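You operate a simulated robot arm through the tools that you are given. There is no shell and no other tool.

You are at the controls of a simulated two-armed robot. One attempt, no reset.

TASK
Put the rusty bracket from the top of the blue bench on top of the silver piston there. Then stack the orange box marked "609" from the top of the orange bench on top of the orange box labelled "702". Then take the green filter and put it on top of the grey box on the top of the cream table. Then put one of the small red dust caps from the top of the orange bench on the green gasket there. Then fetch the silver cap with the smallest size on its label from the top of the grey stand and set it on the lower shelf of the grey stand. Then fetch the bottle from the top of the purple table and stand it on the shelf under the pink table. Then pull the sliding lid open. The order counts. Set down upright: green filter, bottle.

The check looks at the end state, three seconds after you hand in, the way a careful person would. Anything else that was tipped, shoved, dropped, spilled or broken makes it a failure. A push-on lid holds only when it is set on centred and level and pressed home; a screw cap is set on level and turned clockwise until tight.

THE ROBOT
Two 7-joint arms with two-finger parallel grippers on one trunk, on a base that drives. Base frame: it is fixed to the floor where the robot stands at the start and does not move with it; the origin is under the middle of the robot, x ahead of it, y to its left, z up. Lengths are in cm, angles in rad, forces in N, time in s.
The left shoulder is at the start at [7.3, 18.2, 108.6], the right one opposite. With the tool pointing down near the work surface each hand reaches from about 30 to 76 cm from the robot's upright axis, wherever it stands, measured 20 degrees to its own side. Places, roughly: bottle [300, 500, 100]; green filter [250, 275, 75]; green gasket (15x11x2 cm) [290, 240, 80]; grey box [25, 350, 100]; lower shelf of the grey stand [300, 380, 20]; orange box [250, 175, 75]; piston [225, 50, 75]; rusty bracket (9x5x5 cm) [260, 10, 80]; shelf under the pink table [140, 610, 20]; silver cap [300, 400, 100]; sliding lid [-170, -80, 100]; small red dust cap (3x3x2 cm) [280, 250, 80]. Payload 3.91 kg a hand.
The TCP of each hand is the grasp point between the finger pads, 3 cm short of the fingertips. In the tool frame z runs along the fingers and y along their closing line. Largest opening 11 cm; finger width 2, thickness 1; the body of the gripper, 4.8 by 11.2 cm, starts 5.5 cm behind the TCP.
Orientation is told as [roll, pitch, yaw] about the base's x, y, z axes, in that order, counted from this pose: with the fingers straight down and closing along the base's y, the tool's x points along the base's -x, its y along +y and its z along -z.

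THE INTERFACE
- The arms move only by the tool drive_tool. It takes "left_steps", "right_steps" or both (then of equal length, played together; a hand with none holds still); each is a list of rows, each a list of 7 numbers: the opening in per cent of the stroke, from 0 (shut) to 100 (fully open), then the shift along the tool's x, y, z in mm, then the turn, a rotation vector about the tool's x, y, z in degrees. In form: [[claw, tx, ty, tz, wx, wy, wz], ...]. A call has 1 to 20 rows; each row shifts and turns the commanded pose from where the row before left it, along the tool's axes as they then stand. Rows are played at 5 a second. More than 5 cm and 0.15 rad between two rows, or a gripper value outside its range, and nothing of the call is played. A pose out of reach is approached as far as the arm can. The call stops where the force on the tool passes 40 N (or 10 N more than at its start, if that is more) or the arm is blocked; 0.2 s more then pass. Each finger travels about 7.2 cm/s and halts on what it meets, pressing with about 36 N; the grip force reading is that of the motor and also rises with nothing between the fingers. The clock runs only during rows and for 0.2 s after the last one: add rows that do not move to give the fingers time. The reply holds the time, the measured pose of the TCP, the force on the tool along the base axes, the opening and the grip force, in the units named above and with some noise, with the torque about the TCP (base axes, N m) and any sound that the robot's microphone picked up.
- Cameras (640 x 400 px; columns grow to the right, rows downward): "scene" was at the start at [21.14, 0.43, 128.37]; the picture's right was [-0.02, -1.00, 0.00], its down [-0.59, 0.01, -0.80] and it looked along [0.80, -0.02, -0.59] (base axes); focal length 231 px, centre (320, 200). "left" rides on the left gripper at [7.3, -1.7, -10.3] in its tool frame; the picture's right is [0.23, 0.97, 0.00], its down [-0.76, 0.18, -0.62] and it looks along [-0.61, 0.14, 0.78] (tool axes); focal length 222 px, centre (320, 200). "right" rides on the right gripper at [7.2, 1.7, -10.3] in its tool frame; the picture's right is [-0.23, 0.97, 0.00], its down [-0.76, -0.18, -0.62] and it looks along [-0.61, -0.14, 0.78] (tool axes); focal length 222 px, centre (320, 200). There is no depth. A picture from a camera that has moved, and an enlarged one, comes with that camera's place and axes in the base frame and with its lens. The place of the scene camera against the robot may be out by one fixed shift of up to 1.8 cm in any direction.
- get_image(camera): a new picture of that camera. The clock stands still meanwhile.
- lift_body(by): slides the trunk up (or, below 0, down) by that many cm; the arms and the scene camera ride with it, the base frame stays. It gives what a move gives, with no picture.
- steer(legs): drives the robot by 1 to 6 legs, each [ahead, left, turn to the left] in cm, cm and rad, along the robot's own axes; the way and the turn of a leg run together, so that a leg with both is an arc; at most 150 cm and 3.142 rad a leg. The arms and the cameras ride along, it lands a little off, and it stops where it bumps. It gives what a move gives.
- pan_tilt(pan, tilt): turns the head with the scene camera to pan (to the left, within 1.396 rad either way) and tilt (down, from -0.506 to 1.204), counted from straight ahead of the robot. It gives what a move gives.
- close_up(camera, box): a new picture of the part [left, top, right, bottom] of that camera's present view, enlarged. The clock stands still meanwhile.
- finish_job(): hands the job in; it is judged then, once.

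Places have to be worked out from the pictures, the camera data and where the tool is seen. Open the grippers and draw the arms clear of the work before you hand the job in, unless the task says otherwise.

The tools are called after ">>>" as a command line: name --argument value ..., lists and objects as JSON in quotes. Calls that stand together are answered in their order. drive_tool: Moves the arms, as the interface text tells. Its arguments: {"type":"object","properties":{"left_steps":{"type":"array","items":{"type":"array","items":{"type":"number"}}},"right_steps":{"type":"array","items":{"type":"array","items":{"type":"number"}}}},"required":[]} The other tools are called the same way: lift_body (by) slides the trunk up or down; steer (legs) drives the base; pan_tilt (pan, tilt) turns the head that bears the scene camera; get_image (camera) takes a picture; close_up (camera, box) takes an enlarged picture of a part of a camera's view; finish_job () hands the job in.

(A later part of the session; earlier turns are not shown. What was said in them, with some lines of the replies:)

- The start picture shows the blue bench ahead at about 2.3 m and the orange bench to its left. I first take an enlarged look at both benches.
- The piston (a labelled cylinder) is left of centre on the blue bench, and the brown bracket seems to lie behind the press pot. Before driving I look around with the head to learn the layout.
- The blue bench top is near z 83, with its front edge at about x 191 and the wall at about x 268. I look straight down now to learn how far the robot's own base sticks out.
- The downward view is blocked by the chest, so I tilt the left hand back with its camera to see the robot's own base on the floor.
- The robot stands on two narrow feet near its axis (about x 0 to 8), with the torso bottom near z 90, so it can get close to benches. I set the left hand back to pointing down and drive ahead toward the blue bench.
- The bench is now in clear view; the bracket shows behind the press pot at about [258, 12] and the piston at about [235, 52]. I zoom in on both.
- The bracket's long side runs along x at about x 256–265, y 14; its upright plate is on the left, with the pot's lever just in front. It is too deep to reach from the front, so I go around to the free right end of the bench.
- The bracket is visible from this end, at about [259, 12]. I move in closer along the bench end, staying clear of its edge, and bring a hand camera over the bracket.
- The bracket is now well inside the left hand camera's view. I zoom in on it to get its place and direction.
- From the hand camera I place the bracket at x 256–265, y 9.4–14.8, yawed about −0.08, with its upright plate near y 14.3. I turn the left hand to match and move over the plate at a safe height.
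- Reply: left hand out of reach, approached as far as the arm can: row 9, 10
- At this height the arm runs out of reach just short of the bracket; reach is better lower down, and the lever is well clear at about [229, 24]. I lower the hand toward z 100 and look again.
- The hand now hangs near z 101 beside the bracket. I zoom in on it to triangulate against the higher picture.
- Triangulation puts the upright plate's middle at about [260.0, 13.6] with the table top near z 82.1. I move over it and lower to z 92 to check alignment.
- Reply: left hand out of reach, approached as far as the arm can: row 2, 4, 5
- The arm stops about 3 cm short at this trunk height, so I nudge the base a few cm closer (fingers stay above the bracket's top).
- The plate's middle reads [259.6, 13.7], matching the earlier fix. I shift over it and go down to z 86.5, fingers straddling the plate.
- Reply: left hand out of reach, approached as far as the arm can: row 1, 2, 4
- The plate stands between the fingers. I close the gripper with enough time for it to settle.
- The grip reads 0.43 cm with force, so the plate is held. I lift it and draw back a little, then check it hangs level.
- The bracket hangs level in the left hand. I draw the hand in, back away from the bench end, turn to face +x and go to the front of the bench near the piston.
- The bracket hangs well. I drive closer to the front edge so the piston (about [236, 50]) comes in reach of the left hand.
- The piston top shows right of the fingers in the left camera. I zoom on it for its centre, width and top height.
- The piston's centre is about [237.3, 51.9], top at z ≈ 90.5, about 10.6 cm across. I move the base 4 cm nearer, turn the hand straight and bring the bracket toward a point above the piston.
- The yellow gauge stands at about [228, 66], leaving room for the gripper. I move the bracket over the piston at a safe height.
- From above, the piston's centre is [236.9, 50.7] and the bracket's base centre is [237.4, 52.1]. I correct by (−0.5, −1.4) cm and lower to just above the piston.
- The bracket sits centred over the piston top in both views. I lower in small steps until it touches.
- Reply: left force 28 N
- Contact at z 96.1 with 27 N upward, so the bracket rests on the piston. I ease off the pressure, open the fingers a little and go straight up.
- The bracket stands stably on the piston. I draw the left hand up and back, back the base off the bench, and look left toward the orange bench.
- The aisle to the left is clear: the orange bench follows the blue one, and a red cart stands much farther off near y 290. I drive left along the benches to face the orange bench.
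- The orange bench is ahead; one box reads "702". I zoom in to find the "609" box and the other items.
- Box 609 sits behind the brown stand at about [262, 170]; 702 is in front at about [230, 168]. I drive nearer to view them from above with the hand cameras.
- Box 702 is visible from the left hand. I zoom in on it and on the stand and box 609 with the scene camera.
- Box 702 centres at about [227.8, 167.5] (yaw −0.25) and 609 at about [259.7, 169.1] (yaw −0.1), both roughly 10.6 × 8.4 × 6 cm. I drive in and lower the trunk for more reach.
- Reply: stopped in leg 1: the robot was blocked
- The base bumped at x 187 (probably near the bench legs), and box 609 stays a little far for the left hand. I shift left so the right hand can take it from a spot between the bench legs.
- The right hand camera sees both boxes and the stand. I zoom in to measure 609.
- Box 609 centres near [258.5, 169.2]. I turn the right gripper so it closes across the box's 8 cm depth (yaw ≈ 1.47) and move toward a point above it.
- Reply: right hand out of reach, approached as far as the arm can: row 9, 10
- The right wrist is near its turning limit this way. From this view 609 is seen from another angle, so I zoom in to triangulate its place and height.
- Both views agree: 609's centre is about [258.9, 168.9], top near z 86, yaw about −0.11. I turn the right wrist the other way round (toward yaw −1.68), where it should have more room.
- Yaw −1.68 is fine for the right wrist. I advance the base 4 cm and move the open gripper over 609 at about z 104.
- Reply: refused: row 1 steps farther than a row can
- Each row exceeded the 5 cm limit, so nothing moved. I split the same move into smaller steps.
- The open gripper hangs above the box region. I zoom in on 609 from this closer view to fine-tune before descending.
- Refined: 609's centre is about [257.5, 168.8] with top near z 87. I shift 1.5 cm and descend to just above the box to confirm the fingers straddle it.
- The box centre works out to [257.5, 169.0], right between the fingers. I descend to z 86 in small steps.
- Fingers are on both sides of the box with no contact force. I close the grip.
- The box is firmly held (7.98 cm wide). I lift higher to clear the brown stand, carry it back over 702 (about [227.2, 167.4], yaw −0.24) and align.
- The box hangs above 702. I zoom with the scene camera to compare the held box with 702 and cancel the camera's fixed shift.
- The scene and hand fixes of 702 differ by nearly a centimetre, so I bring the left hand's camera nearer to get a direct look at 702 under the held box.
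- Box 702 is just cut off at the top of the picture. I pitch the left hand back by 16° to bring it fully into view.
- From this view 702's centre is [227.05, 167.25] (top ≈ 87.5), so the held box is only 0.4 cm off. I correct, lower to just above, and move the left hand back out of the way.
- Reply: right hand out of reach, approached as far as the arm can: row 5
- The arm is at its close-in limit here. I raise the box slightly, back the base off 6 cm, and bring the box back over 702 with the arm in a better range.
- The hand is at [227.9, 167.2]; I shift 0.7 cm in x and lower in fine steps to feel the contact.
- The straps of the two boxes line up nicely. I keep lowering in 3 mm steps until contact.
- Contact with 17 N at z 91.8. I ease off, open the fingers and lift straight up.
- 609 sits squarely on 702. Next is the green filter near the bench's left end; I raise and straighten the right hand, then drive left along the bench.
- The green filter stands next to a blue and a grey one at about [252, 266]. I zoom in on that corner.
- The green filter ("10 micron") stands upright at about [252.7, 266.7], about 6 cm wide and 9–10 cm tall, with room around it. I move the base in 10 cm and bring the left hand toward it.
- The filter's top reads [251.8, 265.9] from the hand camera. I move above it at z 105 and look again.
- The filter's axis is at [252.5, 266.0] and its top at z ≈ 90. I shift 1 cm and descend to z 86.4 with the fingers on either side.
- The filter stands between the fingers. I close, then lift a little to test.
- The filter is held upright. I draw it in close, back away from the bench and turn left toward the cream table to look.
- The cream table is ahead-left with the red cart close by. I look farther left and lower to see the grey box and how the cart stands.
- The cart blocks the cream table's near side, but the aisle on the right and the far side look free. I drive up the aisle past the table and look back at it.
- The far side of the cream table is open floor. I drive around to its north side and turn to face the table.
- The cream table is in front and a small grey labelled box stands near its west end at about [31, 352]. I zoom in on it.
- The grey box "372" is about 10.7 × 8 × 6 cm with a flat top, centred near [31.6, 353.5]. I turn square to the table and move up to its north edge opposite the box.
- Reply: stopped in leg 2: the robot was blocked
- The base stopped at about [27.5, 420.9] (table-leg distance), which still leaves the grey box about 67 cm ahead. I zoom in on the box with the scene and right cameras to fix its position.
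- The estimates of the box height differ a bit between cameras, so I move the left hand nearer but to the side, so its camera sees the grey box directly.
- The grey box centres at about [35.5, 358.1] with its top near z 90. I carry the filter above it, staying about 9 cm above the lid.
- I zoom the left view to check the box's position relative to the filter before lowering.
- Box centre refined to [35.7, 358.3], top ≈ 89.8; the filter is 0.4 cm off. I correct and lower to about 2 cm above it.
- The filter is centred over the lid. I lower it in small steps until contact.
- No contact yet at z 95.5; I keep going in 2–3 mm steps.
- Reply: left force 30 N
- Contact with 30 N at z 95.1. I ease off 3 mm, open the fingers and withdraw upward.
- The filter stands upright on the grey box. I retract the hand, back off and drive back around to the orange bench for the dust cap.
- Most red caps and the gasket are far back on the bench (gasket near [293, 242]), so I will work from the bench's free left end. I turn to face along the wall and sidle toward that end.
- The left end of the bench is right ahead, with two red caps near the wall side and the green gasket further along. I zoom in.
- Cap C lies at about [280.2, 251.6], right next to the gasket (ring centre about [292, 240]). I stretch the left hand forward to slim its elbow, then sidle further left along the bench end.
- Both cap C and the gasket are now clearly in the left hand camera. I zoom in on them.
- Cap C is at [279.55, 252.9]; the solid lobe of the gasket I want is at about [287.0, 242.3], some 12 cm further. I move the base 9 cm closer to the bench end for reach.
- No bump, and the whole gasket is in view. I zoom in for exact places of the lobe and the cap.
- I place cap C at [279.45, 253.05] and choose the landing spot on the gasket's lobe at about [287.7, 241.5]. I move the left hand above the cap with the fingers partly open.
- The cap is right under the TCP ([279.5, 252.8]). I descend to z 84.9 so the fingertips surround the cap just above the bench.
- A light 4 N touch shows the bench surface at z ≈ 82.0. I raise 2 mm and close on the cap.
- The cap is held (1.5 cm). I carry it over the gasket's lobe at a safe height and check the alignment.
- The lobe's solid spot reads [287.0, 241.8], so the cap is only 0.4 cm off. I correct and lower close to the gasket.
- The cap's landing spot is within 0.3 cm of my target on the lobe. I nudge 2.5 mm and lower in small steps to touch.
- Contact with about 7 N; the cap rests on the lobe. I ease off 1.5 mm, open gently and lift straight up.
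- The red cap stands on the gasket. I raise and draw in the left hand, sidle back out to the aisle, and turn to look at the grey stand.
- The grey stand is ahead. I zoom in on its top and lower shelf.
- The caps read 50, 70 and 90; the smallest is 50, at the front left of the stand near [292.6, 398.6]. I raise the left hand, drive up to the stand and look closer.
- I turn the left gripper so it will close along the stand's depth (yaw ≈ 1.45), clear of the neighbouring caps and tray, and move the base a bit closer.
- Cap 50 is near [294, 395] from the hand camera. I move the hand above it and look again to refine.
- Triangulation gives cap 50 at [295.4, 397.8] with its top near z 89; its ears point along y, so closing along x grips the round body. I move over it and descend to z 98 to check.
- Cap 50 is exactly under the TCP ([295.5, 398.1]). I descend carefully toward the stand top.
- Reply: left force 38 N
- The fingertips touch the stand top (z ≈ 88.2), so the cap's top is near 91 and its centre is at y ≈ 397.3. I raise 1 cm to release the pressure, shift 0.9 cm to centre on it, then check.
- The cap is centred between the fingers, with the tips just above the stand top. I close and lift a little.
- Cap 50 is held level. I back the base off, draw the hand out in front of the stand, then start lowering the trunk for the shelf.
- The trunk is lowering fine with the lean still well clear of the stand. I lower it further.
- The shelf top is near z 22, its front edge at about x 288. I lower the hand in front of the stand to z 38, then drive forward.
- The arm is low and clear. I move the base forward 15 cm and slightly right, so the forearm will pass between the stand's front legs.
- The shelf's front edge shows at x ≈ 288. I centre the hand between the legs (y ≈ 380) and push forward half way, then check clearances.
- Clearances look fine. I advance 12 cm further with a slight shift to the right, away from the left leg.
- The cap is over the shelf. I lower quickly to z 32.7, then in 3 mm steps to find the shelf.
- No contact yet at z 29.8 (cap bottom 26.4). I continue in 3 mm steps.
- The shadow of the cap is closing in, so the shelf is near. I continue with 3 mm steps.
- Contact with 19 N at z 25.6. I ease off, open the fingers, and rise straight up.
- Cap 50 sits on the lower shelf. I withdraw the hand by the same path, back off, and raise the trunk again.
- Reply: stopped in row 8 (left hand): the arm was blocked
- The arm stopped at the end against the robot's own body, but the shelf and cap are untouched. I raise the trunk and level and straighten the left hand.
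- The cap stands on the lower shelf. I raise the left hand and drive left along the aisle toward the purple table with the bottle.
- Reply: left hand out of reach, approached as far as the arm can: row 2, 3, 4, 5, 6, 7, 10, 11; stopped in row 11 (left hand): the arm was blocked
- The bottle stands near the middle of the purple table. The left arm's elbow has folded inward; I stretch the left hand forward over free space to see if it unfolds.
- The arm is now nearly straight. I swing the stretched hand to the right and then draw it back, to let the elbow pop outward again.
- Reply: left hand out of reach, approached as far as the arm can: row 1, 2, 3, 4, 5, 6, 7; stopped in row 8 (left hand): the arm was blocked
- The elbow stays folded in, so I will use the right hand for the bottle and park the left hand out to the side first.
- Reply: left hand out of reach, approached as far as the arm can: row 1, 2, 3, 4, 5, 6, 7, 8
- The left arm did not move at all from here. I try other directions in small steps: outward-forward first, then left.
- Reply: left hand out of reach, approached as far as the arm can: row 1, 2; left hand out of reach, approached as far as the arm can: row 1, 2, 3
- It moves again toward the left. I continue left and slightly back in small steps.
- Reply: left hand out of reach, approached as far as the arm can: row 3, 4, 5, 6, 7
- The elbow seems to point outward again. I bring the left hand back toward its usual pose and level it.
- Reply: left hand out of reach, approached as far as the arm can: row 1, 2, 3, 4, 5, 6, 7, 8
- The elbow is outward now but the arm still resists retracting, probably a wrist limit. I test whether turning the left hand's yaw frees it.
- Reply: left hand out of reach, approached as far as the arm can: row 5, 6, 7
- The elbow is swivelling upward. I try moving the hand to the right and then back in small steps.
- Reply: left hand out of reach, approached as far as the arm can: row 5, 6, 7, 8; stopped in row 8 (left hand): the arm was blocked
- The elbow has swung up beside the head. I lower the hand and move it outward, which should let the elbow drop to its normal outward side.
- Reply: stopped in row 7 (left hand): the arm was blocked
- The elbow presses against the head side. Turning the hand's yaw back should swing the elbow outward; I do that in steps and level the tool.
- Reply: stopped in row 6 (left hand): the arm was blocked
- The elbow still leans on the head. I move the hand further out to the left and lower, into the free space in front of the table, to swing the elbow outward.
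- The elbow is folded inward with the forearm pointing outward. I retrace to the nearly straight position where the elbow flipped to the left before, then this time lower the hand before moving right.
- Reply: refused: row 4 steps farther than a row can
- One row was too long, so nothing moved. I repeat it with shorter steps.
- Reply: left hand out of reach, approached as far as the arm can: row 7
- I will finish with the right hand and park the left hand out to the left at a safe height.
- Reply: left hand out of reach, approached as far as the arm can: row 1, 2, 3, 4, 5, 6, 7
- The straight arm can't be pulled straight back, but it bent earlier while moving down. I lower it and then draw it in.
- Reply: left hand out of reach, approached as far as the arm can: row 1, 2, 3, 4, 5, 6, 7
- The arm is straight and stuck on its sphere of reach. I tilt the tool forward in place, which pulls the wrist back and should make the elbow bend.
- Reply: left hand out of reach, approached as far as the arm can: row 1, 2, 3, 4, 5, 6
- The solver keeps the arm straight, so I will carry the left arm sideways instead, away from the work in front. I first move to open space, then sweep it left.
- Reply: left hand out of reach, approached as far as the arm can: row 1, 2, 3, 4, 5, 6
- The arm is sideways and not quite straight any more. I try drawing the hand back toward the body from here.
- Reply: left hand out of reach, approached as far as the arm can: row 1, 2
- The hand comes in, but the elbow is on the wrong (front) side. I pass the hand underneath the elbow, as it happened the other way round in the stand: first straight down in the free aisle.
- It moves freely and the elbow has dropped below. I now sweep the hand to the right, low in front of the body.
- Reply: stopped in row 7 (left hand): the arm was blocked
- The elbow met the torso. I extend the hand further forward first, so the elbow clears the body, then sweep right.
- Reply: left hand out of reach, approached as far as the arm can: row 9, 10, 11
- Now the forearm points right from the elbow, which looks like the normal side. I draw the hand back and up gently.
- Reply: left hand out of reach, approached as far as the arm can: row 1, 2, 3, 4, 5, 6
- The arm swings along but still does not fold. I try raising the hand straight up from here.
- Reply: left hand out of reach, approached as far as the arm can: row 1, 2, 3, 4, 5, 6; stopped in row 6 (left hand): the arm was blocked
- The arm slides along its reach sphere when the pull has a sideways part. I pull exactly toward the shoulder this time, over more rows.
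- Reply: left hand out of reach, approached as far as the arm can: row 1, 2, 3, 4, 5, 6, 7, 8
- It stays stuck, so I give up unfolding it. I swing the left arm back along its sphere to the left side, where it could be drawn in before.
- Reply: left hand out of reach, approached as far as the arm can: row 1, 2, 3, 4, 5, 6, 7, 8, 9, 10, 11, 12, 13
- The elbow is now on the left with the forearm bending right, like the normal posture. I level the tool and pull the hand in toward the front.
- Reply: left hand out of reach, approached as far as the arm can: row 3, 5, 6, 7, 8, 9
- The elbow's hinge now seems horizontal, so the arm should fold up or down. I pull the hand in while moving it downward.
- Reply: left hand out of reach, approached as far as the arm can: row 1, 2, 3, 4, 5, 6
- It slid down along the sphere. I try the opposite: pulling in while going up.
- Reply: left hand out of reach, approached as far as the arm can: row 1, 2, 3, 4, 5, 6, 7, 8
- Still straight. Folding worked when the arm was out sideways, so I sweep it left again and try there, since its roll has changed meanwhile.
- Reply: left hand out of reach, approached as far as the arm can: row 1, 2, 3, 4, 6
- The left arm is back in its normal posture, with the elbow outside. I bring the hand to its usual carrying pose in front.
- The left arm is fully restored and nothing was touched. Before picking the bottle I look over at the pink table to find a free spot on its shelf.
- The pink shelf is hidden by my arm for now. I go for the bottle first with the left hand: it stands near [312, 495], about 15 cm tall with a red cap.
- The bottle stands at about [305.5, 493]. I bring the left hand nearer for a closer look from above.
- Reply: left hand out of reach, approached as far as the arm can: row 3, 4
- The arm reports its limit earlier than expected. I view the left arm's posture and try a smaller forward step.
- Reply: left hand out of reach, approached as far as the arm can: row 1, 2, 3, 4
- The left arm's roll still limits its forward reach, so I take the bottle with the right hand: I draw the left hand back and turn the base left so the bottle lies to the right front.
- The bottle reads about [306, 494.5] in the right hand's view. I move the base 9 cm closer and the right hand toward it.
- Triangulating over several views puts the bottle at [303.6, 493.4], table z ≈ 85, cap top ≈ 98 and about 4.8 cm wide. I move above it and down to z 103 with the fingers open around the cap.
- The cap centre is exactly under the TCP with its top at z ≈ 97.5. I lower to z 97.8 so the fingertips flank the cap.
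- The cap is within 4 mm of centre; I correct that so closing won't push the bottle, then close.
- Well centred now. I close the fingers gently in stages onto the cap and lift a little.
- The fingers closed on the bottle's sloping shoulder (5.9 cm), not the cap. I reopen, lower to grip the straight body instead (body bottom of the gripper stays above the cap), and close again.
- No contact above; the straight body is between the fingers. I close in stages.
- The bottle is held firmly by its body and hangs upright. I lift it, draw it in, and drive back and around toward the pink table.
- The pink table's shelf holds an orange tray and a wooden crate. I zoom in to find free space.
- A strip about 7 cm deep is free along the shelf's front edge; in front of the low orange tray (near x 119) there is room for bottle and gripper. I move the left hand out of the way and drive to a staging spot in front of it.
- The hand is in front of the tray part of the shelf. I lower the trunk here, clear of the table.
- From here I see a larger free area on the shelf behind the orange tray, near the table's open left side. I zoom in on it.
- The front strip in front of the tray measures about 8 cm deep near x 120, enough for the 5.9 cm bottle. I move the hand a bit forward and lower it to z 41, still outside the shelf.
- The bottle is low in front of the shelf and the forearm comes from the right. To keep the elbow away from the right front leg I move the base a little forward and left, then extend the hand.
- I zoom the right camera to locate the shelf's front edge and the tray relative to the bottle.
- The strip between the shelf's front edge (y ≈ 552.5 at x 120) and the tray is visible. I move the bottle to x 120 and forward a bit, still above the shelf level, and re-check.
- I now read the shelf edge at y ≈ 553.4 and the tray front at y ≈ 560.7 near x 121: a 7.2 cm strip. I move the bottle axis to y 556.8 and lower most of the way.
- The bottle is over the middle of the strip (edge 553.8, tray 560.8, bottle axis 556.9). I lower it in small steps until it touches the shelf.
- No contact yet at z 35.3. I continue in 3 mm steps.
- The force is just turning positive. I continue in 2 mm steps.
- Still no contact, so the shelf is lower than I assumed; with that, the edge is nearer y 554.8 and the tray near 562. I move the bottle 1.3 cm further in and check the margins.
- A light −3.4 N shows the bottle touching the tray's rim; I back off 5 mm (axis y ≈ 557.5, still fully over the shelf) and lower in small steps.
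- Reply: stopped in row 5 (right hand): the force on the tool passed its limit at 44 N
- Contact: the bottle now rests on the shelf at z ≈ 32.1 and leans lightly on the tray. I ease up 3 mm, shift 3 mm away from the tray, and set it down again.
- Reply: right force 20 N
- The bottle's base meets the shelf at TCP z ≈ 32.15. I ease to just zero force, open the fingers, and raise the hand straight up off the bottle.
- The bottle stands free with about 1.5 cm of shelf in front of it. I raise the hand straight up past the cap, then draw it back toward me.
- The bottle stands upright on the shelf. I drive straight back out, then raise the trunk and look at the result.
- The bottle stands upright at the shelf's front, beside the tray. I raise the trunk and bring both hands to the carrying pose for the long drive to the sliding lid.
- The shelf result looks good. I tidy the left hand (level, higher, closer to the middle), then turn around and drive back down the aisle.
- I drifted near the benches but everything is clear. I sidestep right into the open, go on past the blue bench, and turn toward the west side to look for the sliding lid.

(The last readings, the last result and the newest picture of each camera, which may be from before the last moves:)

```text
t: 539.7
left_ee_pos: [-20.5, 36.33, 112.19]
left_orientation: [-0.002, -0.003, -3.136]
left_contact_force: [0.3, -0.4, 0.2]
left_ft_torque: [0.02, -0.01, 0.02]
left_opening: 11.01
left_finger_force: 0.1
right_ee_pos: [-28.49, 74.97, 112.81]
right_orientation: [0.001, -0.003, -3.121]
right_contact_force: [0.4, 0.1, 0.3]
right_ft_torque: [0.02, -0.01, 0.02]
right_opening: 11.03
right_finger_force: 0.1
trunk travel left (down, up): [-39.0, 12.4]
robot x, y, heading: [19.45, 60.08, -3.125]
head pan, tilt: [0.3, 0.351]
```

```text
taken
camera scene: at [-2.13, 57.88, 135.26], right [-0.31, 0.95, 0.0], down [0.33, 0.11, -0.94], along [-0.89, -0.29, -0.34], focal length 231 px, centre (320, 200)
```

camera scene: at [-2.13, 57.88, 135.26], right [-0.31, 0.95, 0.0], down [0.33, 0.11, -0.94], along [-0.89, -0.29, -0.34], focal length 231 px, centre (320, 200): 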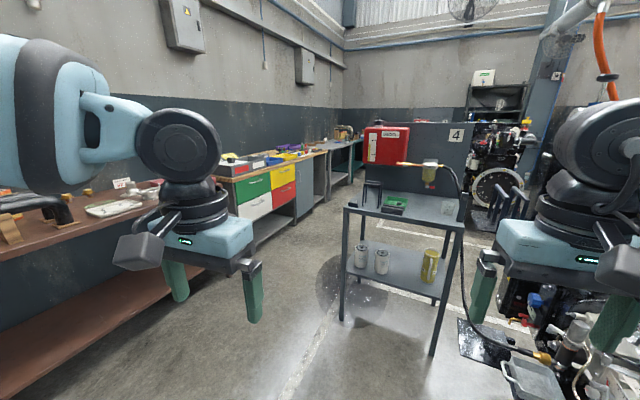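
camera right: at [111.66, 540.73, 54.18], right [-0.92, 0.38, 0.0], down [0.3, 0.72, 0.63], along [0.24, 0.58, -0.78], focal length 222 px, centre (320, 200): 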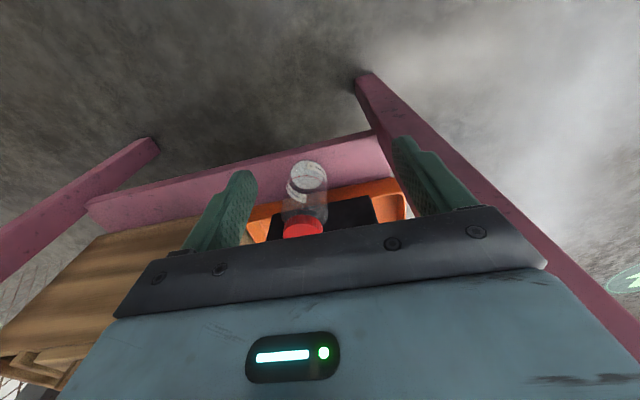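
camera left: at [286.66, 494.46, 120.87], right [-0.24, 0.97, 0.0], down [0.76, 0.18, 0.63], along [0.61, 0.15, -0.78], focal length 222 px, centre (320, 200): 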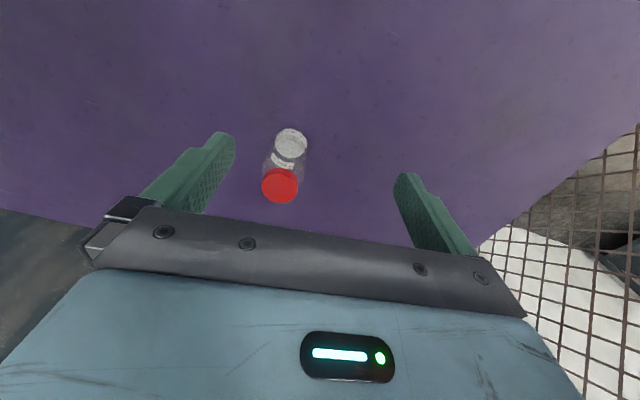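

A workbench with coloured drawers stands along the wall where the sliding lid should be (about [−170, −80]). I zoom in on it.

>>> close_up --camera "scene" --box '[205, 120, 375, 225]'

>>> close_up --camera "scene" --box '[335, 110, 475, 225]'

```text
3.76 times, centred on (290, 172) of scene
camera zoom: at [-2.13, 57.88, 135.26], right [-0.31, 0.95, 0.0], down [0.33, 0.11, -0.94], along [-0.89, -0.29, -0.34], focal length 871 px, centre (433, 304)
```

zoom: 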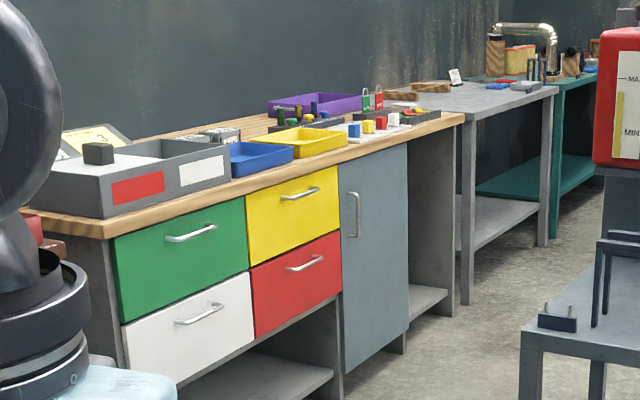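

```text
3.48 times, centred on (405, 168) of scene
camera zoom: at [-2.13, 57.88, 135.26], right [-0.31, 0.95, 0.0], down [0.33, 0.11, -0.94], along [-0.89, -0.29, -0.34], focal length 804 px, centre (24, 313)
```

zoom: 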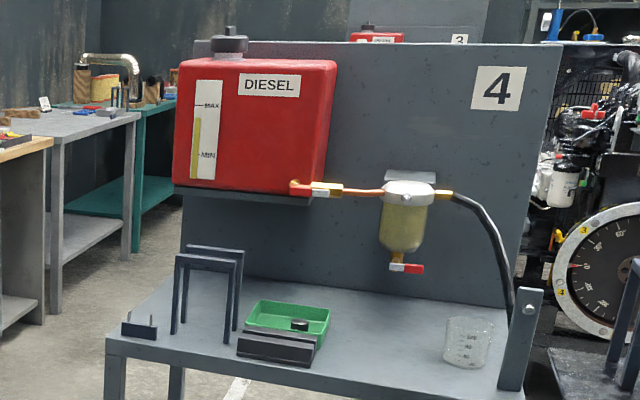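

The grey box with the sliding lid and dark knob stands at the near end of the drawer bench, around [−174, −82]. I drive over, staying between the bench and the tank stand, and turn to face it.

>>> steer --legs '[[145, 78, 0], [38, 0, 0], [0, 0, 1.44]]'

>>> pan_tilt --pan 0.0 --tilt 0.7

>>> get_image --camera "scene"

```text
refused: leg 1 is longer than a leg can be; nothing moved
```

```text
t: 540.5
left_ee_pos: [-20.49, 36.36, 112.1]
left_orientation: [-0.002, -0.003, -3.135]
left_contact_force: [-0.1, -0.1, -0.2]
left_ft_torque: [-0.02, 0.01, 0.01]
left_opening: 10.98
left_finger_force: 0.0
right_ee_pos: [-28.4, 74.81, 112.76]
right_orientation: [0.001, -0.005, -3.123]
right_contact_force: [0.3, -0.2, 0.3]
right_ft_torque: [0.0, 0.01, 0.0]
right_opening: 11.0
right_finger_force: 0.1
trunk travel left (down, up): [-39.0, 12.4]
robot x, y, heading: [19.19, 60.09, -3.131]
head pan, tilt: [0.0, 0.7]
```

```text
taken
camera scene: at [-1.76, 60.62, 132.13], right [-0.01, 1.0, 0.0], down [0.64, 0.01, -0.77], along [-0.77, -0.01, -0.64], focal length 231 px, centre (320, 200)
```

scene: 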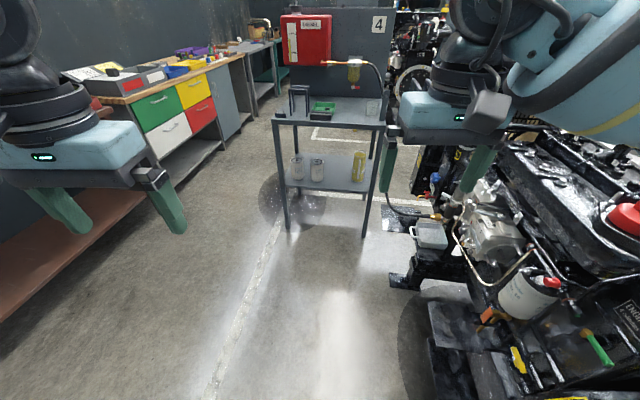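

That leg was over 150 cm. I split the path into shorter legs; the way ahead-left is open floor.

>>> steer --legs '[[110, 68, 0], [72, 10, 0], [0, 0, 1.44]]'

>>> get_image --camera "scene"

```text
t: 554.3
left_ee_pos: [-147.01, -60.89, 112.16]
left_orientation: [-0.002, -0.002, -1.707]
left_contact_force: [-0.2, -0.2, -0.8]
left_ft_torque: [0.01, 0.0, 0.01]
left_opening: 11.01
left_finger_force: 0.0
right_ee_pos: [-186.37, -63.39, 112.66]
right_orientation: [0.0, -0.004, -1.696]
right_contact_force: [0.3, 0.1, 0.2]
right_ft_torque: [0.0, 0.01, -0.01]
right_opening: 11.0
right_finger_force: 0.1
trunk travel left (down, up): [-39.0, 12.4]
robot x, y, heading: [-165.01, -18.08, -1.693]
head pan, tilt: [0.0, 0.7]
```

```text
taken
camera scene: at [-168.5, -37.74, 132.12], right [-0.99, 0.13, 0.0], down [0.08, 0.64, -0.76], along [-0.1, -0.76, -0.64], focal length 231 px, centre (320, 200)
```

scene: 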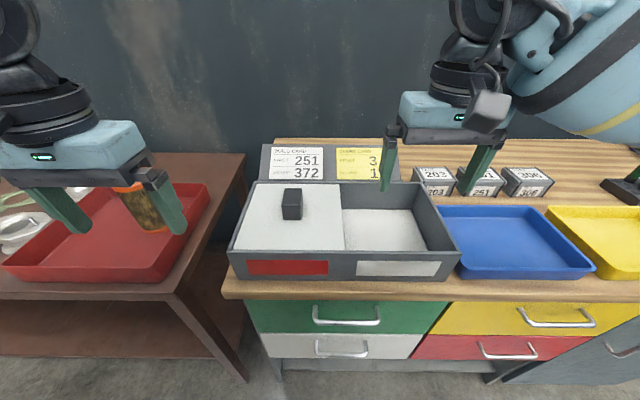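

The grey box with its white sliding lid and dark knob is right in front. I zoom in to see how the lid runs.

>>> close_up --camera "scene" --box '[215, 130, 475, 300]'

>>> get_image --camera "left"

>>> get_image --camera "right"

```text
2.35 times, centred on (345, 215) of scene
camera zoom: at [-168.5, -37.74, 132.12], right [-0.99, 0.13, 0.0], down [0.08, 0.64, -0.76], along [-0.1, -0.76, -0.64], focal length 544 px, centre (261, 165)
```

zoom: 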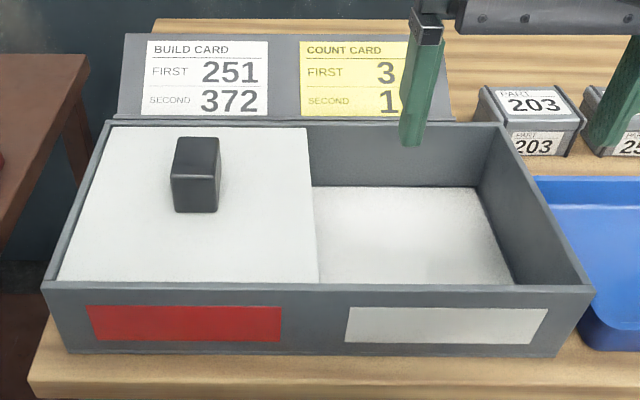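

```text
taken
camera left: at [-147.74, -53.54, 122.58], right [1.0, 0.09, 0.0], down [0.07, -0.78, 0.62], along [0.06, -0.62, -0.78], focal length 222 px, centre (320, 200)
```

left: 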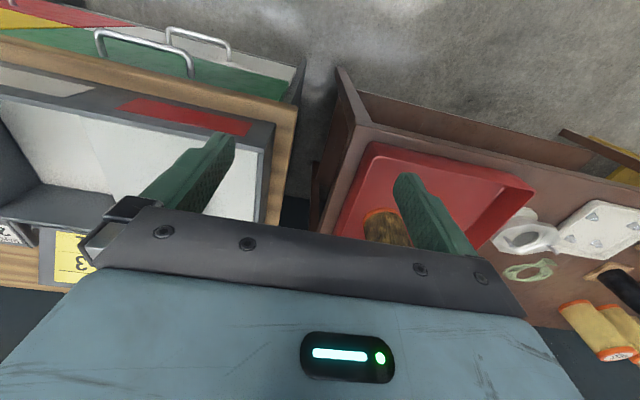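

```text
taken
camera right: at [-183.86, -56.28, 122.96], right [0.94, -0.35, 0.0], down [-0.27, -0.73, 0.63], along [-0.21, -0.59, -0.78], focal length 222 px, centre (320, 200)
```

right: 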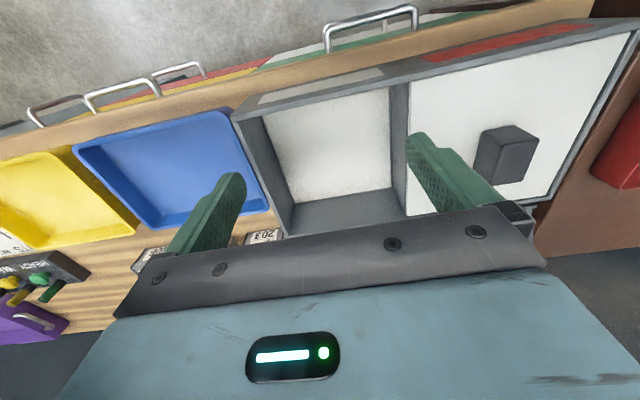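

The white lid covers the left (red) compartment and can only run to the right, over the open one. I zoom in with the right hand camera to place the knob and lid height.

>>> close_up --camera "right" --box '[380, 20, 640, 220]'

>>> close_up --camera "scene" --box '[230, 170, 370, 290]'

```text
2.00 times, centred on (510, 120) of right
camera zoom: at [-183.86, -56.28, 122.96], right [0.94, -0.35, 0.0], down [-0.27, -0.73, 0.63], along [-0.21, -0.59, -0.78], focal length 444 px, centre (-60, 360)
```

zoom: 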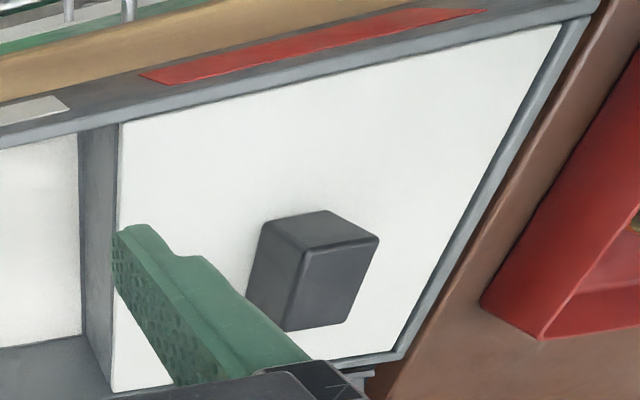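

```text
3.33 times, centred on (300, 230) of scene
camera zoom: at [-168.5, -37.74, 132.12], right [-0.99, 0.13, 0.0], down [0.08, 0.64, -0.76], along [-0.1, -0.76, -0.64], focal length 771 px, centre (387, 100)
```

zoom: 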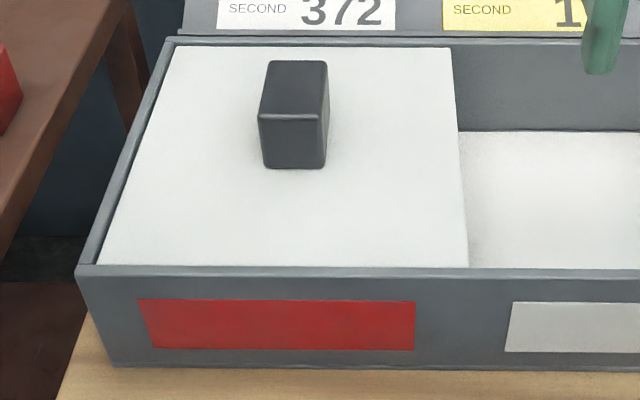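

The knob is about 3.9 × 5.8 × 4.2 cm, centred near [−166.8, −76.4] with its top at z ≈ 99.6. I shift the base left so the right hand is well placed, then bring it above the knob.

>>> steer --legs '[[0, 15, 0]]'

>>> get_image --camera "right"

```text
t: 556.2
left_ee_pos: [-131.96, -63.0, 112.12]
left_orientation: [-0.003, -0.001, -1.707]
left_contact_force: [-0.8, 0.2, -0.6]
left_ft_torque: [0.01, -0.01, -0.01]
left_opening: 11.0
left_finger_force: 0.1
right_ee_pos: [-171.33, -65.31, 112.8]
right_orientation: [0.003, -0.002, -1.693]
right_contact_force: [0.3, 0.4, 0.6]
right_ft_torque: [0.04, 0.01, 0.0]
right_opening: 11.0
right_finger_force: 0.1
trunk travel left (down, up): [-39.0, 12.4]
robot x, y, heading: [-149.73, -20.26, -1.694]
head pan, tilt: [0.0, 0.7]
```

```text
taken
camera right: at [-168.8, -58.23, 122.96], right [0.94, -0.34, 0.0], down [-0.27, -0.73, 0.63], along [-0.21, -0.59, -0.78], focal length 222 px, centre (320, 200)
```

right: 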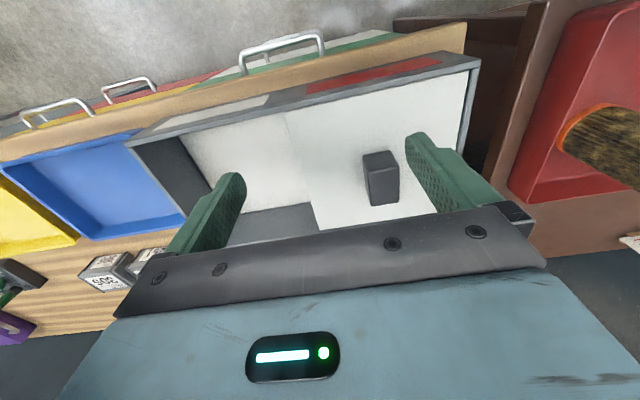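

Two views agree on the knob at [−166.7, −76.2], top ≈ 99.4. I move the right hand over it and down to just above, fingers open.

>>> drive_tool --right_steps '[[80, -34.2, 19.7, 0, 0, 0, 0], [75, -34.2, 19.7, 0, 0, 0, 0], [75, -34.2, 19.7, 0, 0, 0, 0], [75, 0, 0, 40, 0, 0, 0], [75, 0, 0, 40, 0, 0, 0], [75, 0, 0, 0, 0, 0, 0]]'

>>> get_image --camera "right"

>>> close_up --camera "scene" --box '[280, 130, 480, 290]'

```text
t: 557.6
left_ee_pos: [-131.93, -62.85, 112.1]
left_orientation: [-0.002, -0.003, -1.707]
left_contact_force: [0.3, -0.1, 0.4]
left_ft_torque: [0.03, -0.02, -0.01]
left_opening: 11.02
left_finger_force: 0.0
right_ee_pos: [-166.32, -76.28, 104.64]
right_orientation: [0.002, -0.003, -1.692]
right_contact_force: [-0.1, -0.4, -0.1]
right_ft_torque: [0.02, 0.03, -0.03]
right_opening: 8.25
right_finger_force: 0.1
trunk travel left (down, up): [-39.0, 12.4]
robot x, y, heading: [-150.12, -20.67, -1.7]
head pan, tilt: [0.0, 0.7]
```

```text
taken
camera right: at [-163.89, -69.2, 114.85], right [0.94, -0.34, 0.0], down [-0.27, -0.73, 0.63], along [-0.21, -0.59, -0.78], focal length 222 px, centre (320, 200)
```

right: 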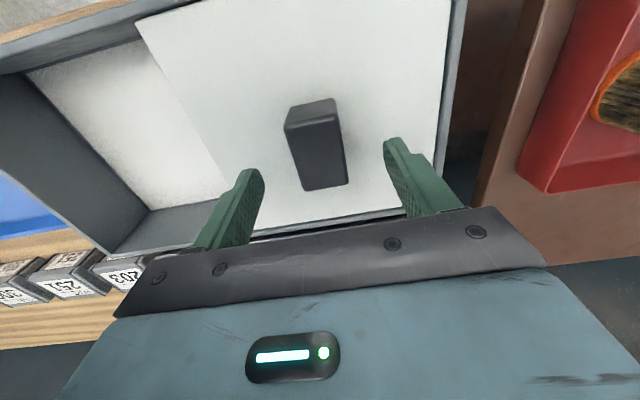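

```text
2.50 times, centred on (380, 210) of scene
camera zoom: at [-153.44, -39.64, 132.13], right [-0.99, 0.13, 0.0], down [0.08, 0.64, -0.77], along [-0.1, -0.76, -0.64], focal length 578 px, centre (170, 175)
```

zoom: 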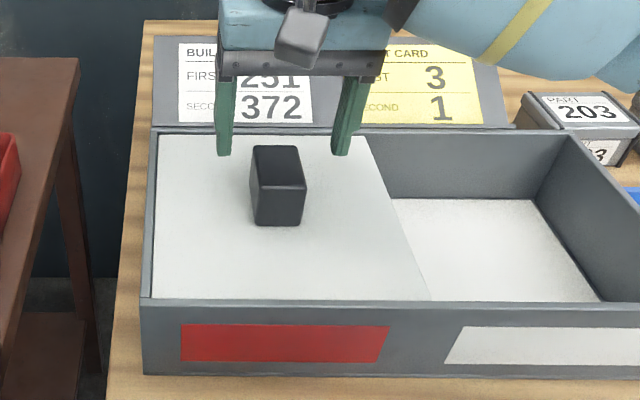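

I shift 5 mm to centre on the knob and descend in steps so the fingertips end just above the lid.

>>> drive_tool --right_steps '[[75, -2.6, -4.7, 0, 0, 0, 0], [75, 0, 0, 20, 0, 0, 0], [75, 0, 0, 15, 0, 0, 0], [75, 0, 0, 10, 0, 0, 0], [75, 0, 0, 5, 0, 0, 0], [75, 0, 0, 0, 0, 0, 0]]'

>>> get_image --camera "right"

>>> close_up --camera "scene" --box '[280, 130, 480, 290]'

```text
t: 559.0
left_ee_pos: [-131.95, -62.88, 112.09]
left_orientation: [-0.002, -0.003, -1.707]
left_contact_force: [-0.2, -0.1, -0.5]
left_ft_torque: [0.03, -0.01, -0.04]
left_opening: 11.01
left_finger_force: 0.1
right_ee_pos: [-167.15, -76.56, 99.59]
right_orientation: [0.002, -0.004, -1.694]
right_contact_force: [-0.5, 0.1, 0.0]
right_ft_torque: [-0.03, 0.02, 0.01]
right_opening: 8.25
right_finger_force: 0.0
trunk travel left (down, up): [-39.0, 12.4]
robot x, y, heading: [-149.89, -19.68, -1.699]
head pan, tilt: [0.0, 0.7]
```

```text
taken
camera right: at [-164.62, -69.5, 109.91], right [0.94, -0.34, 0.0], down [-0.27, -0.73, 0.63], along [-0.21, -0.59, -0.78], focal length 222 px, centre (320, 200)
```

right: 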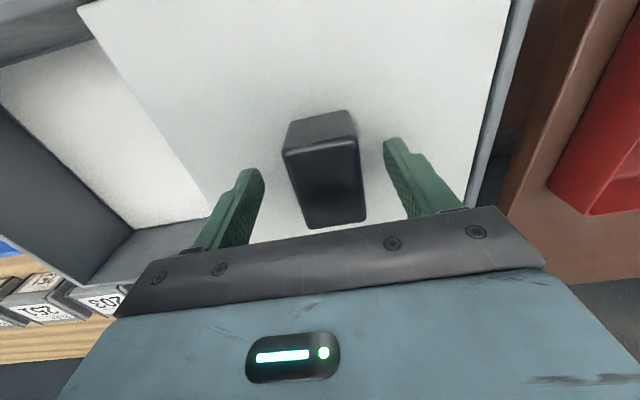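

```text
2.50 times, centred on (380, 210) of scene
camera zoom: at [-153.45, -39.67, 132.12], right [-0.99, 0.13, 0.0], down [0.08, 0.64, -0.76], along [-0.1, -0.76, -0.64], focal length 578 px, centre (170, 175)
```

zoom: 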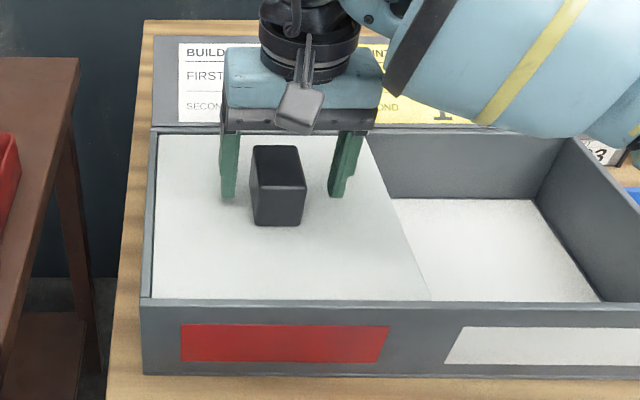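

The knob is between the fingers with the tips just above the lid. I close on it.

>>> drive_tool --right_steps '[[45, 0, 0, 0, 0, 0, 0], [38, 0, 0, 0, 0, 0, 0], [0, 0, 0, 0, 0, 0, 0], [0, 0, 0, 0, 0, 0, 0], [0, 0, 0, 0, 0, 0, 0]]'

>>> drive_tool --right_steps '[[0, 0, -8, 0, 0, 0, 0], [0, 0, -12, 0, 0, 0, 0], [0, 0, -15, 0, 0, 0, 0], [0, 0, 0, 0, 0, 0, 0]]'

>>> get_image --camera "scene"

```text
t: 560.2
left_ee_pos: [-131.88, -62.76, 112.2]
left_orientation: [0.0, -0.003, -1.706]
left_contact_force: [-1.1, 0.5, 0.5]
left_ft_torque: [0.01, -0.02, 0.02]
left_opening: 11.01
left_finger_force: 0.0
right_ee_pos: [-167.12, -76.64, 99.65]
right_orientation: [0.003, -0.002, -1.695]
right_contact_force: [0.0, 0.7, -1.1]
right_ft_torque: [0.02, 0.21, -0.75]
right_opening: 4.04
right_finger_force: 44.8
trunk travel left (down, up): [-39.0, 12.4]
robot x, y, heading: [-150.17, -20.06, -1.696]
head pan, tilt: [0.0, 0.7]
```

```text
t: 561.2
left_ee_pos: [-131.98, -62.89, 112.13]
left_orientation: [-0.002, -0.003, -1.708]
left_contact_force: [0.3, 0.1, -0.2]
left_ft_torque: [0.0, -0.02, -0.03]
left_opening: 10.99
left_finger_force: 0.0
right_ee_pos: [-170.7, -76.07, 99.67]
right_orientation: [0.0, -0.005, -1.696]
right_contact_force: [-0.4, 3.0, -7.8]
right_ft_torque: [-1.03, 0.31, -1.09]
right_opening: 4.01
right_finger_force: 44.3
trunk travel left (down, up): [-39.0, 12.4]
robot x, y, heading: [-149.91, -19.76, -1.694]
head pan, tilt: [0.0, 0.7]
```

```text
taken
camera scene: at [-153.46, -39.69, 132.11], right [-0.99, 0.13, 0.0], down [0.08, 0.64, -0.76], along [-0.1, -0.76, -0.64], focal length 231 px, centre (320, 200)
```

scene: 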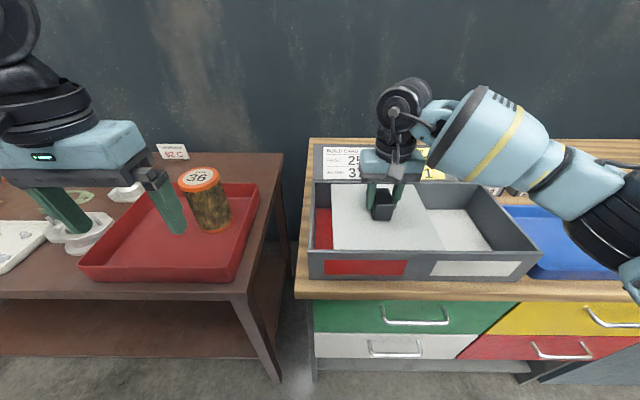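

The lid moves freely to the right and the red compartment appears. The path drifts slightly toward me, so I adjust the direction a touch and keep pulling.

>>> drive_tool --right_steps '[[0, 1.5, -15, -1, 0, 0, 0], [0, 0.8, -20, 0, 0, 0, 0], [0, 0.8, -20, 0, 0, 0, 0], [0, 0.8, -20, 0, 0, 0, 0], [0, 0, 0, 0, 0, 0, 0]]'

>>> get_image --camera "scene"

```text
t: 562.5
left_ee_pos: [-132.06, -63.22, 111.95]
left_orientation: [-0.001, 0.002, -1.707]
left_contact_force: [1.1, 0.1, 0.2]
left_ft_torque: [0.01, 0.02, 0.02]
left_opening: 11.0
left_finger_force: 0.0
right_ee_pos: [-178.31, -75.02, 99.71]
right_orientation: [0.001, -0.002, -1.698]
right_contact_force: [-2.2, -18.5, -16.5]
right_ft_torque: [-0.63, 0.38, -1.12]
right_opening: 4.02
right_finger_force: 45.2
trunk travel left (down, up): [-39.0, 12.4]
robot x, y, heading: [-150.41, -20.28, -1.702]
head pan, tilt: [0.0, 0.7]
```

```text
taken
camera scene: at [-153.52, -40.07, 132.05], right [-0.99, 0.13, 0.0], down [0.08, 0.64, -0.76], along [-0.1, -0.76, -0.65], focal length 231 px, centre (320, 200)
```

scene: 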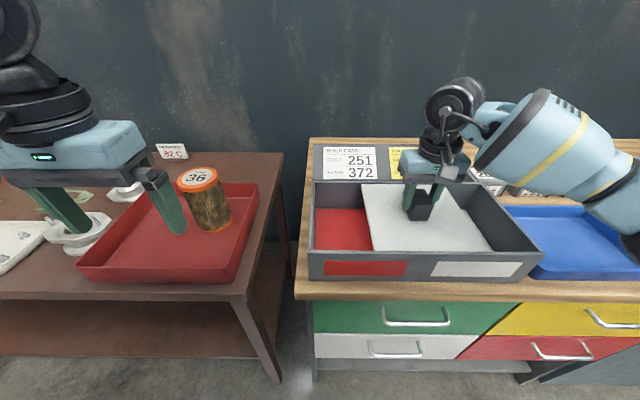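

The side force now shows I steered too far toward me. I correct by 2.5 mm back and 1.5 mm down and continue straight along the rail.

>>> drive_tool --right_steps '[[0, -2.5, -5, 1.5, 0, 0, 0], [0, 0.1, -15, 0, 0, 0, 0], [0, 0.1, -15, 0, 0, 0, 0], [0, 0, 0, 0, 0, 0, 0]]'

```text
t: 563.5
left_ee_pos: [-131.97, -62.83, 112.09]
left_orientation: [-0.001, -0.002, -1.708]
left_contact_force: [-0.2, -0.8, 0.1]
left_ft_torque: [0.0, -0.02, 0.01]
left_opening: 11.04
left_finger_force: 0.0
right_ee_pos: [-181.51, -74.63, 99.76]
right_orientation: [0.003, -0.002, -1.692]
right_contact_force: [-1.2, 1.1, -6.8]
right_ft_torque: [-0.27, 0.0, -0.53]
right_opening: 3.99
right_finger_force: 44.4
trunk travel left (down, up): [-39.0, 12.4]
robot x, y, heading: [-150.17, -20.14, -1.694]
head pan, tilt: [0.0, 0.7]
```

Forces are low again. I keep pulling along the same line toward the end stop.

>>> drive_tool --right_steps '[[0, 0.1, -15, 0.3, 0, 0, 0], [0, 0.1, -15, 0.3, 0, 0, 0], [0, 0.1, -15, 0.2, 0, 0, 0], [0, 0, 0, 0, 0, 0, 0]]'

>>> get_image --camera "scene"

```text
t: 564.5
left_ee_pos: [-131.9, -62.84, 112.06]
left_orientation: [-0.001, -0.001, -1.709]
left_contact_force: [0.4, -0.4, -0.5]
left_ft_torque: [0.0, -0.01, 0.0]
left_opening: 11.0
left_finger_force: 0.1
right_ee_pos: [-186.07, -73.93, 99.81]
right_orientation: [0.002, -0.002, -1.694]
right_contact_force: [0.5, 5.7, 1.6]
right_ft_torque: [0.63, -0.23, -1.22]
right_opening: 4.03
right_finger_force: 45.0
trunk travel left (down, up): [-39.0, 12.4]
robot x, y, heading: [-149.94, -20.26, -1.698]
head pan, tilt: [0.0, 0.7]
```

```text
taken
camera scene: at [-153.43, -39.58, 132.14], right [-0.99, 0.13, 0.0], down [0.08, 0.64, -0.77], along [-0.1, -0.76, -0.64], focal length 231 px, centre (320, 200)
```

scene: 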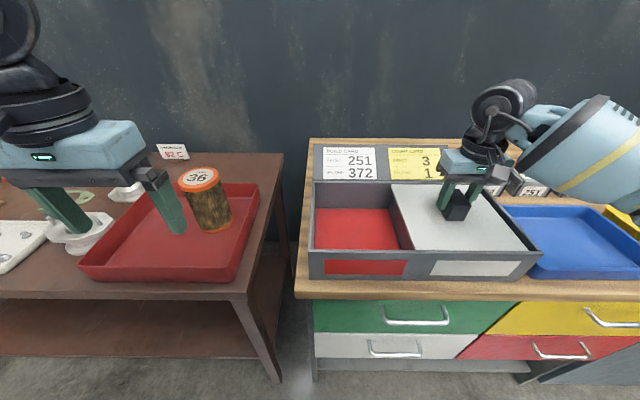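

The red compartment is almost fully uncovered. I pull the last bit gently to the end stop.

>>> drive_tool --right_steps '[[0, 0.6, -8, 0, 0, 0, 0], [0, 0.3, -8, 0, 0, 0, 0], [0, 0.2, -6, 0, 0, 0, 0]]'

>>> close_up --camera "scene" --box '[290, 130, 560, 300]'

```text
t: 565.2
left_ee_pos: [-131.32, -62.82, 112.01]
left_orientation: [-0.006, -0.001, -1.704]
left_contact_force: [0.4, 0.0, 0.8]
left_ft_torque: [0.03, 0.02, -0.01]
left_opening: 11.02
left_finger_force: 0.1
right_ee_pos: [-187.15, -73.9, 99.76]
right_orientation: [0.006, -0.008, -1.68]
right_contact_force: [39.9, -2.1, -0.5]
right_ft_torque: [-0.63, 0.48, -1.14]
right_opening: 4.03
right_finger_force: 45.0
trunk travel left (down, up): [-39.0, 12.4]
robot x, y, heading: [-150.08, -19.98, -1.695]
head pan, tilt: [0.0, 0.7]
```

```text
2.35 times, centred on (425, 215) of scene
camera zoom: at [-152.82, -39.71, 132.12], right [-0.99, 0.12, 0.0], down [0.08, 0.64, -0.77], along [-0.1, -0.76, -0.64], focal length 544 px, centre (73, 165)
```

zoom: 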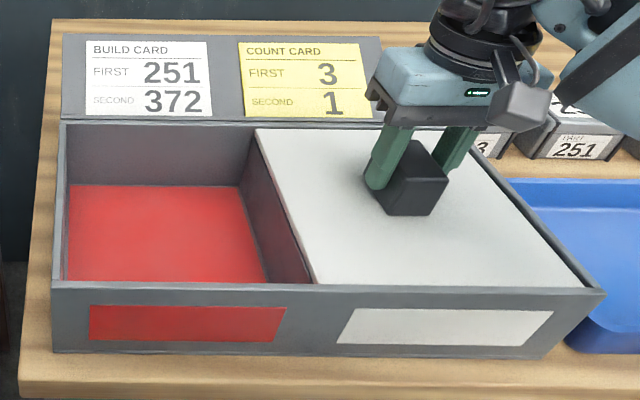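

The end stop is reached (40 N) and the lid is fully open. I relax the pull, open the fingers and lift the hand away.

>>> drive_tool --right_steps '[[0, 0, 6, 0, 0, 0, 0], [0, 0, 5, 0, 0, 0, 0], [0, 0, 0, 0, 0, 0, 0]]'

```text
t: 566.0
left_ee_pos: [-131.96, -63.01, 112.08]
left_orientation: [-0.002, 0.0, -1.706]
left_contact_force: [0.3, -0.6, 0.0]
left_ft_torque: [-0.01, -0.03, -0.01]
left_opening: 11.0
left_finger_force: 0.0
right_ee_pos: [-187.23, -73.81, 99.78]
right_orientation: [0.0, -0.008, -1.7]
right_contact_force: [8.8, -11.6, 9.9]
right_ft_torque: [0.16, -0.35, -0.76]
right_opening: 4.01
right_finger_force: 45.6
trunk travel left (down, up): [-39.0, 12.4]
robot x, y, heading: [-150.52, -19.8, -1.699]
head pan, tilt: [0.0, 0.7]
```

Residual forces are small. I open the gripper and lift straight up.

>>> drive_tool --right_steps '[[0, -1, 1.5, -1, 0, 0, 0], [50, 0, 0, 0, 0, 0, 0], [70, 0, 0, 0, 0, 0, 0], [75, 0, 0, 0, 0, 0, 0], [75, 0, 0, 0, 0, 0, 0], [75, 0, 0, -15, 0, 0, 0], [75, 0, 0, -35, 0, 0, 0], [75, 0, 0, -40, 0, 0, 0], [75, 0, 0, -40, 0, 0, 0], [75, 0, 0, 0, 0, 0, 0]]'

>>> close_up --camera "scene" --box '[290, 130, 560, 300]'

>>> get_image --camera "right"

```text
t: 568.2
left_ee_pos: [-131.95, -62.9, 111.97]
left_orientation: [-0.002, 0.0, -1.706]
left_contact_force: [-0.2, 0.0, 0.8]
left_ft_torque: [0.0, 0.0, -0.01]
left_opening: 10.98
left_finger_force: 0.0
right_ee_pos: [-187.03, -73.86, 112.63]
right_orientation: [0.001, -0.002, -1.693]
right_contact_force: [-0.3, 0.3, 0.1]
right_ft_torque: [0.02, -0.04, 0.0]
right_opening: 8.26
right_finger_force: 0.1
trunk travel left (down, up): [-39.0, 12.4]
robot x, y, heading: [-149.95, -19.81, -1.698]
head pan, tilt: [0.0, 0.7]
```

```text
2.35 times, centred on (425, 215) of scene
camera zoom: at [-153.49, -39.72, 132.11], right [-0.99, 0.13, 0.0], down [0.08, 0.64, -0.76], along [-0.1, -0.76, -0.64], focal length 544 px, centre (73, 165)
```

zoom: 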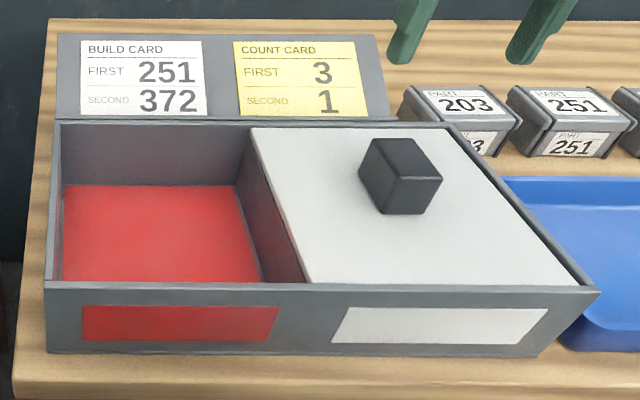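

```text
taken
camera right: at [-184.59, -66.78, 122.74], right [0.94, -0.34, 0.0], down [-0.27, -0.73, 0.62], along [-0.21, -0.59, -0.78], focal length 222 px, centre (320, 200)
```

right: 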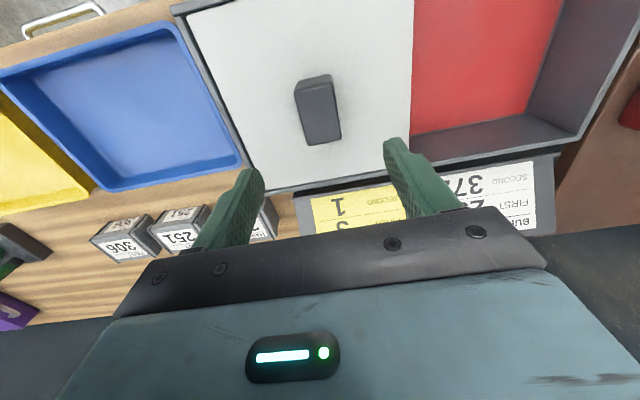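

The lid is fully open and the knob free. I draw the hand back and back the robot away from the bench.

>>> drive_tool --right_steps '[[100, 40, 5, -10, 0, 0, 0], [100, 40, 5, 0, 0, 0, 0], [100, 20, 5, 0, 0, 0, 0], [100, 0, 0, 0, 0, 0, 0]]'

>>> steer --legs '[[-25, 0, 0]]'

>>> get_image --camera "scene"

```text
t: 569.2
left_ee_pos: [-131.88, -62.87, 112.14]
left_orientation: [-0.003, -0.001, -1.707]
left_contact_force: [0.5, -0.2, 0.4]
left_ft_torque: [-0.02, -0.02, 0.01]
left_opening: 11.0
left_finger_force: 0.1
right_ee_pos: [-184.35, -63.94, 113.59]
right_orientation: [0.001, -0.005, -1.695]
right_contact_force: [0.1, -0.4, 1.0]
right_ft_torque: [-0.01, 0.0, 0.0]
right_opening: 10.98
right_finger_force: 0.1
trunk travel left (down, up): [-39.0, 12.4]
robot x, y, heading: [-150.23, -19.96, -1.7]
head pan, tilt: [0.0, 0.7]
```

```text
t: 571.0
left_ee_pos: [-128.67, -38.55, 112.16]
left_orientation: [-0.001, -0.002, -1.702]
left_contact_force: [1.3, -0.3, 0.5]
left_ft_torque: [-0.03, 0.02, -0.02]
left_opening: 10.99
left_finger_force: 0.0
right_ee_pos: [-181.14, -39.79, 113.65]
right_orientation: [0.001, -0.004, -1.69]
right_contact_force: [-1.1, -0.7, 0.6]
right_ft_torque: [-0.01, 0.02, -0.01]
right_opening: 11.0
right_finger_force: 0.1
trunk travel left (down, up): [-39.0, 12.4]
robot x, y, heading: [-147.0, 4.09, -1.693]
head pan, tilt: [0.0, 0.7]
```

```text
taken
camera scene: at [-150.32, -15.5, 132.12], right [-0.99, 0.12, 0.0], down [0.08, 0.64, -0.77], along [-0.09, -0.76, -0.64], focal length 231 px, centre (320, 200)
```

scene: 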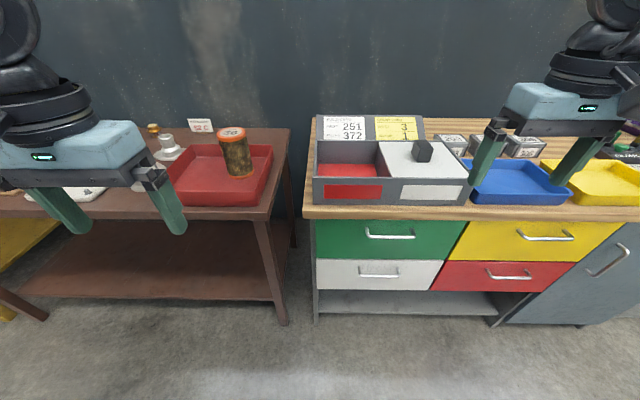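

All seven steps are in place: bracket on the piston, 609 on 702, filter on the grey box, dust cap on the gasket, cap 50 on the shelf, bottle on the pink shelf, and the lid open. The grippers are open and the arms are clear, so I hand in.

>>> finish_job

```text
The job is handed in.
```

I handed the job in with all seven steps done in order. The result of the check wasn't shown to me.

1. **Bracket:** the rusty bracket sits centred on top of the silver piston.
2. **Orange boxes:** box 609 is stacked squarely on box 702.
3. **Green filter:** it stands upright on the grey box (marked 372) on the cream table.
4. **Dust cap:** one small red cap sits on the solid part of the green gasket.
5. **Silver cap:** the one marked 50 (the others were 70 and 90) is on the grey stand's lower shelf.
6. **Bottle:** it stands upright on the pink table's shelf, in the narrow free strip in front of the orange tray.
7. **Sliding lid:** it is pulled all the way to its end stop.

These moments could matter to a careful check:

- **Bottle against the tray:** while I was placing the bottle, it touched the orange tray with a few newtons. The tray looked unmoved in the pictures afterwards.
- **Base blocked twice:** the base stopped against something while driving, once near the orange bench's front right leg and once at the cream table. I saw nothing shift.
- **Left arm stuck:** it jammed against the robot's own body after the shelf placement. I worked it free, and the stand and its items looked undisturbed in later pictures.

I did not go back to re-inspect every earlier placement before handing in. A later picture taken in passing still showed the bracket on the piston.
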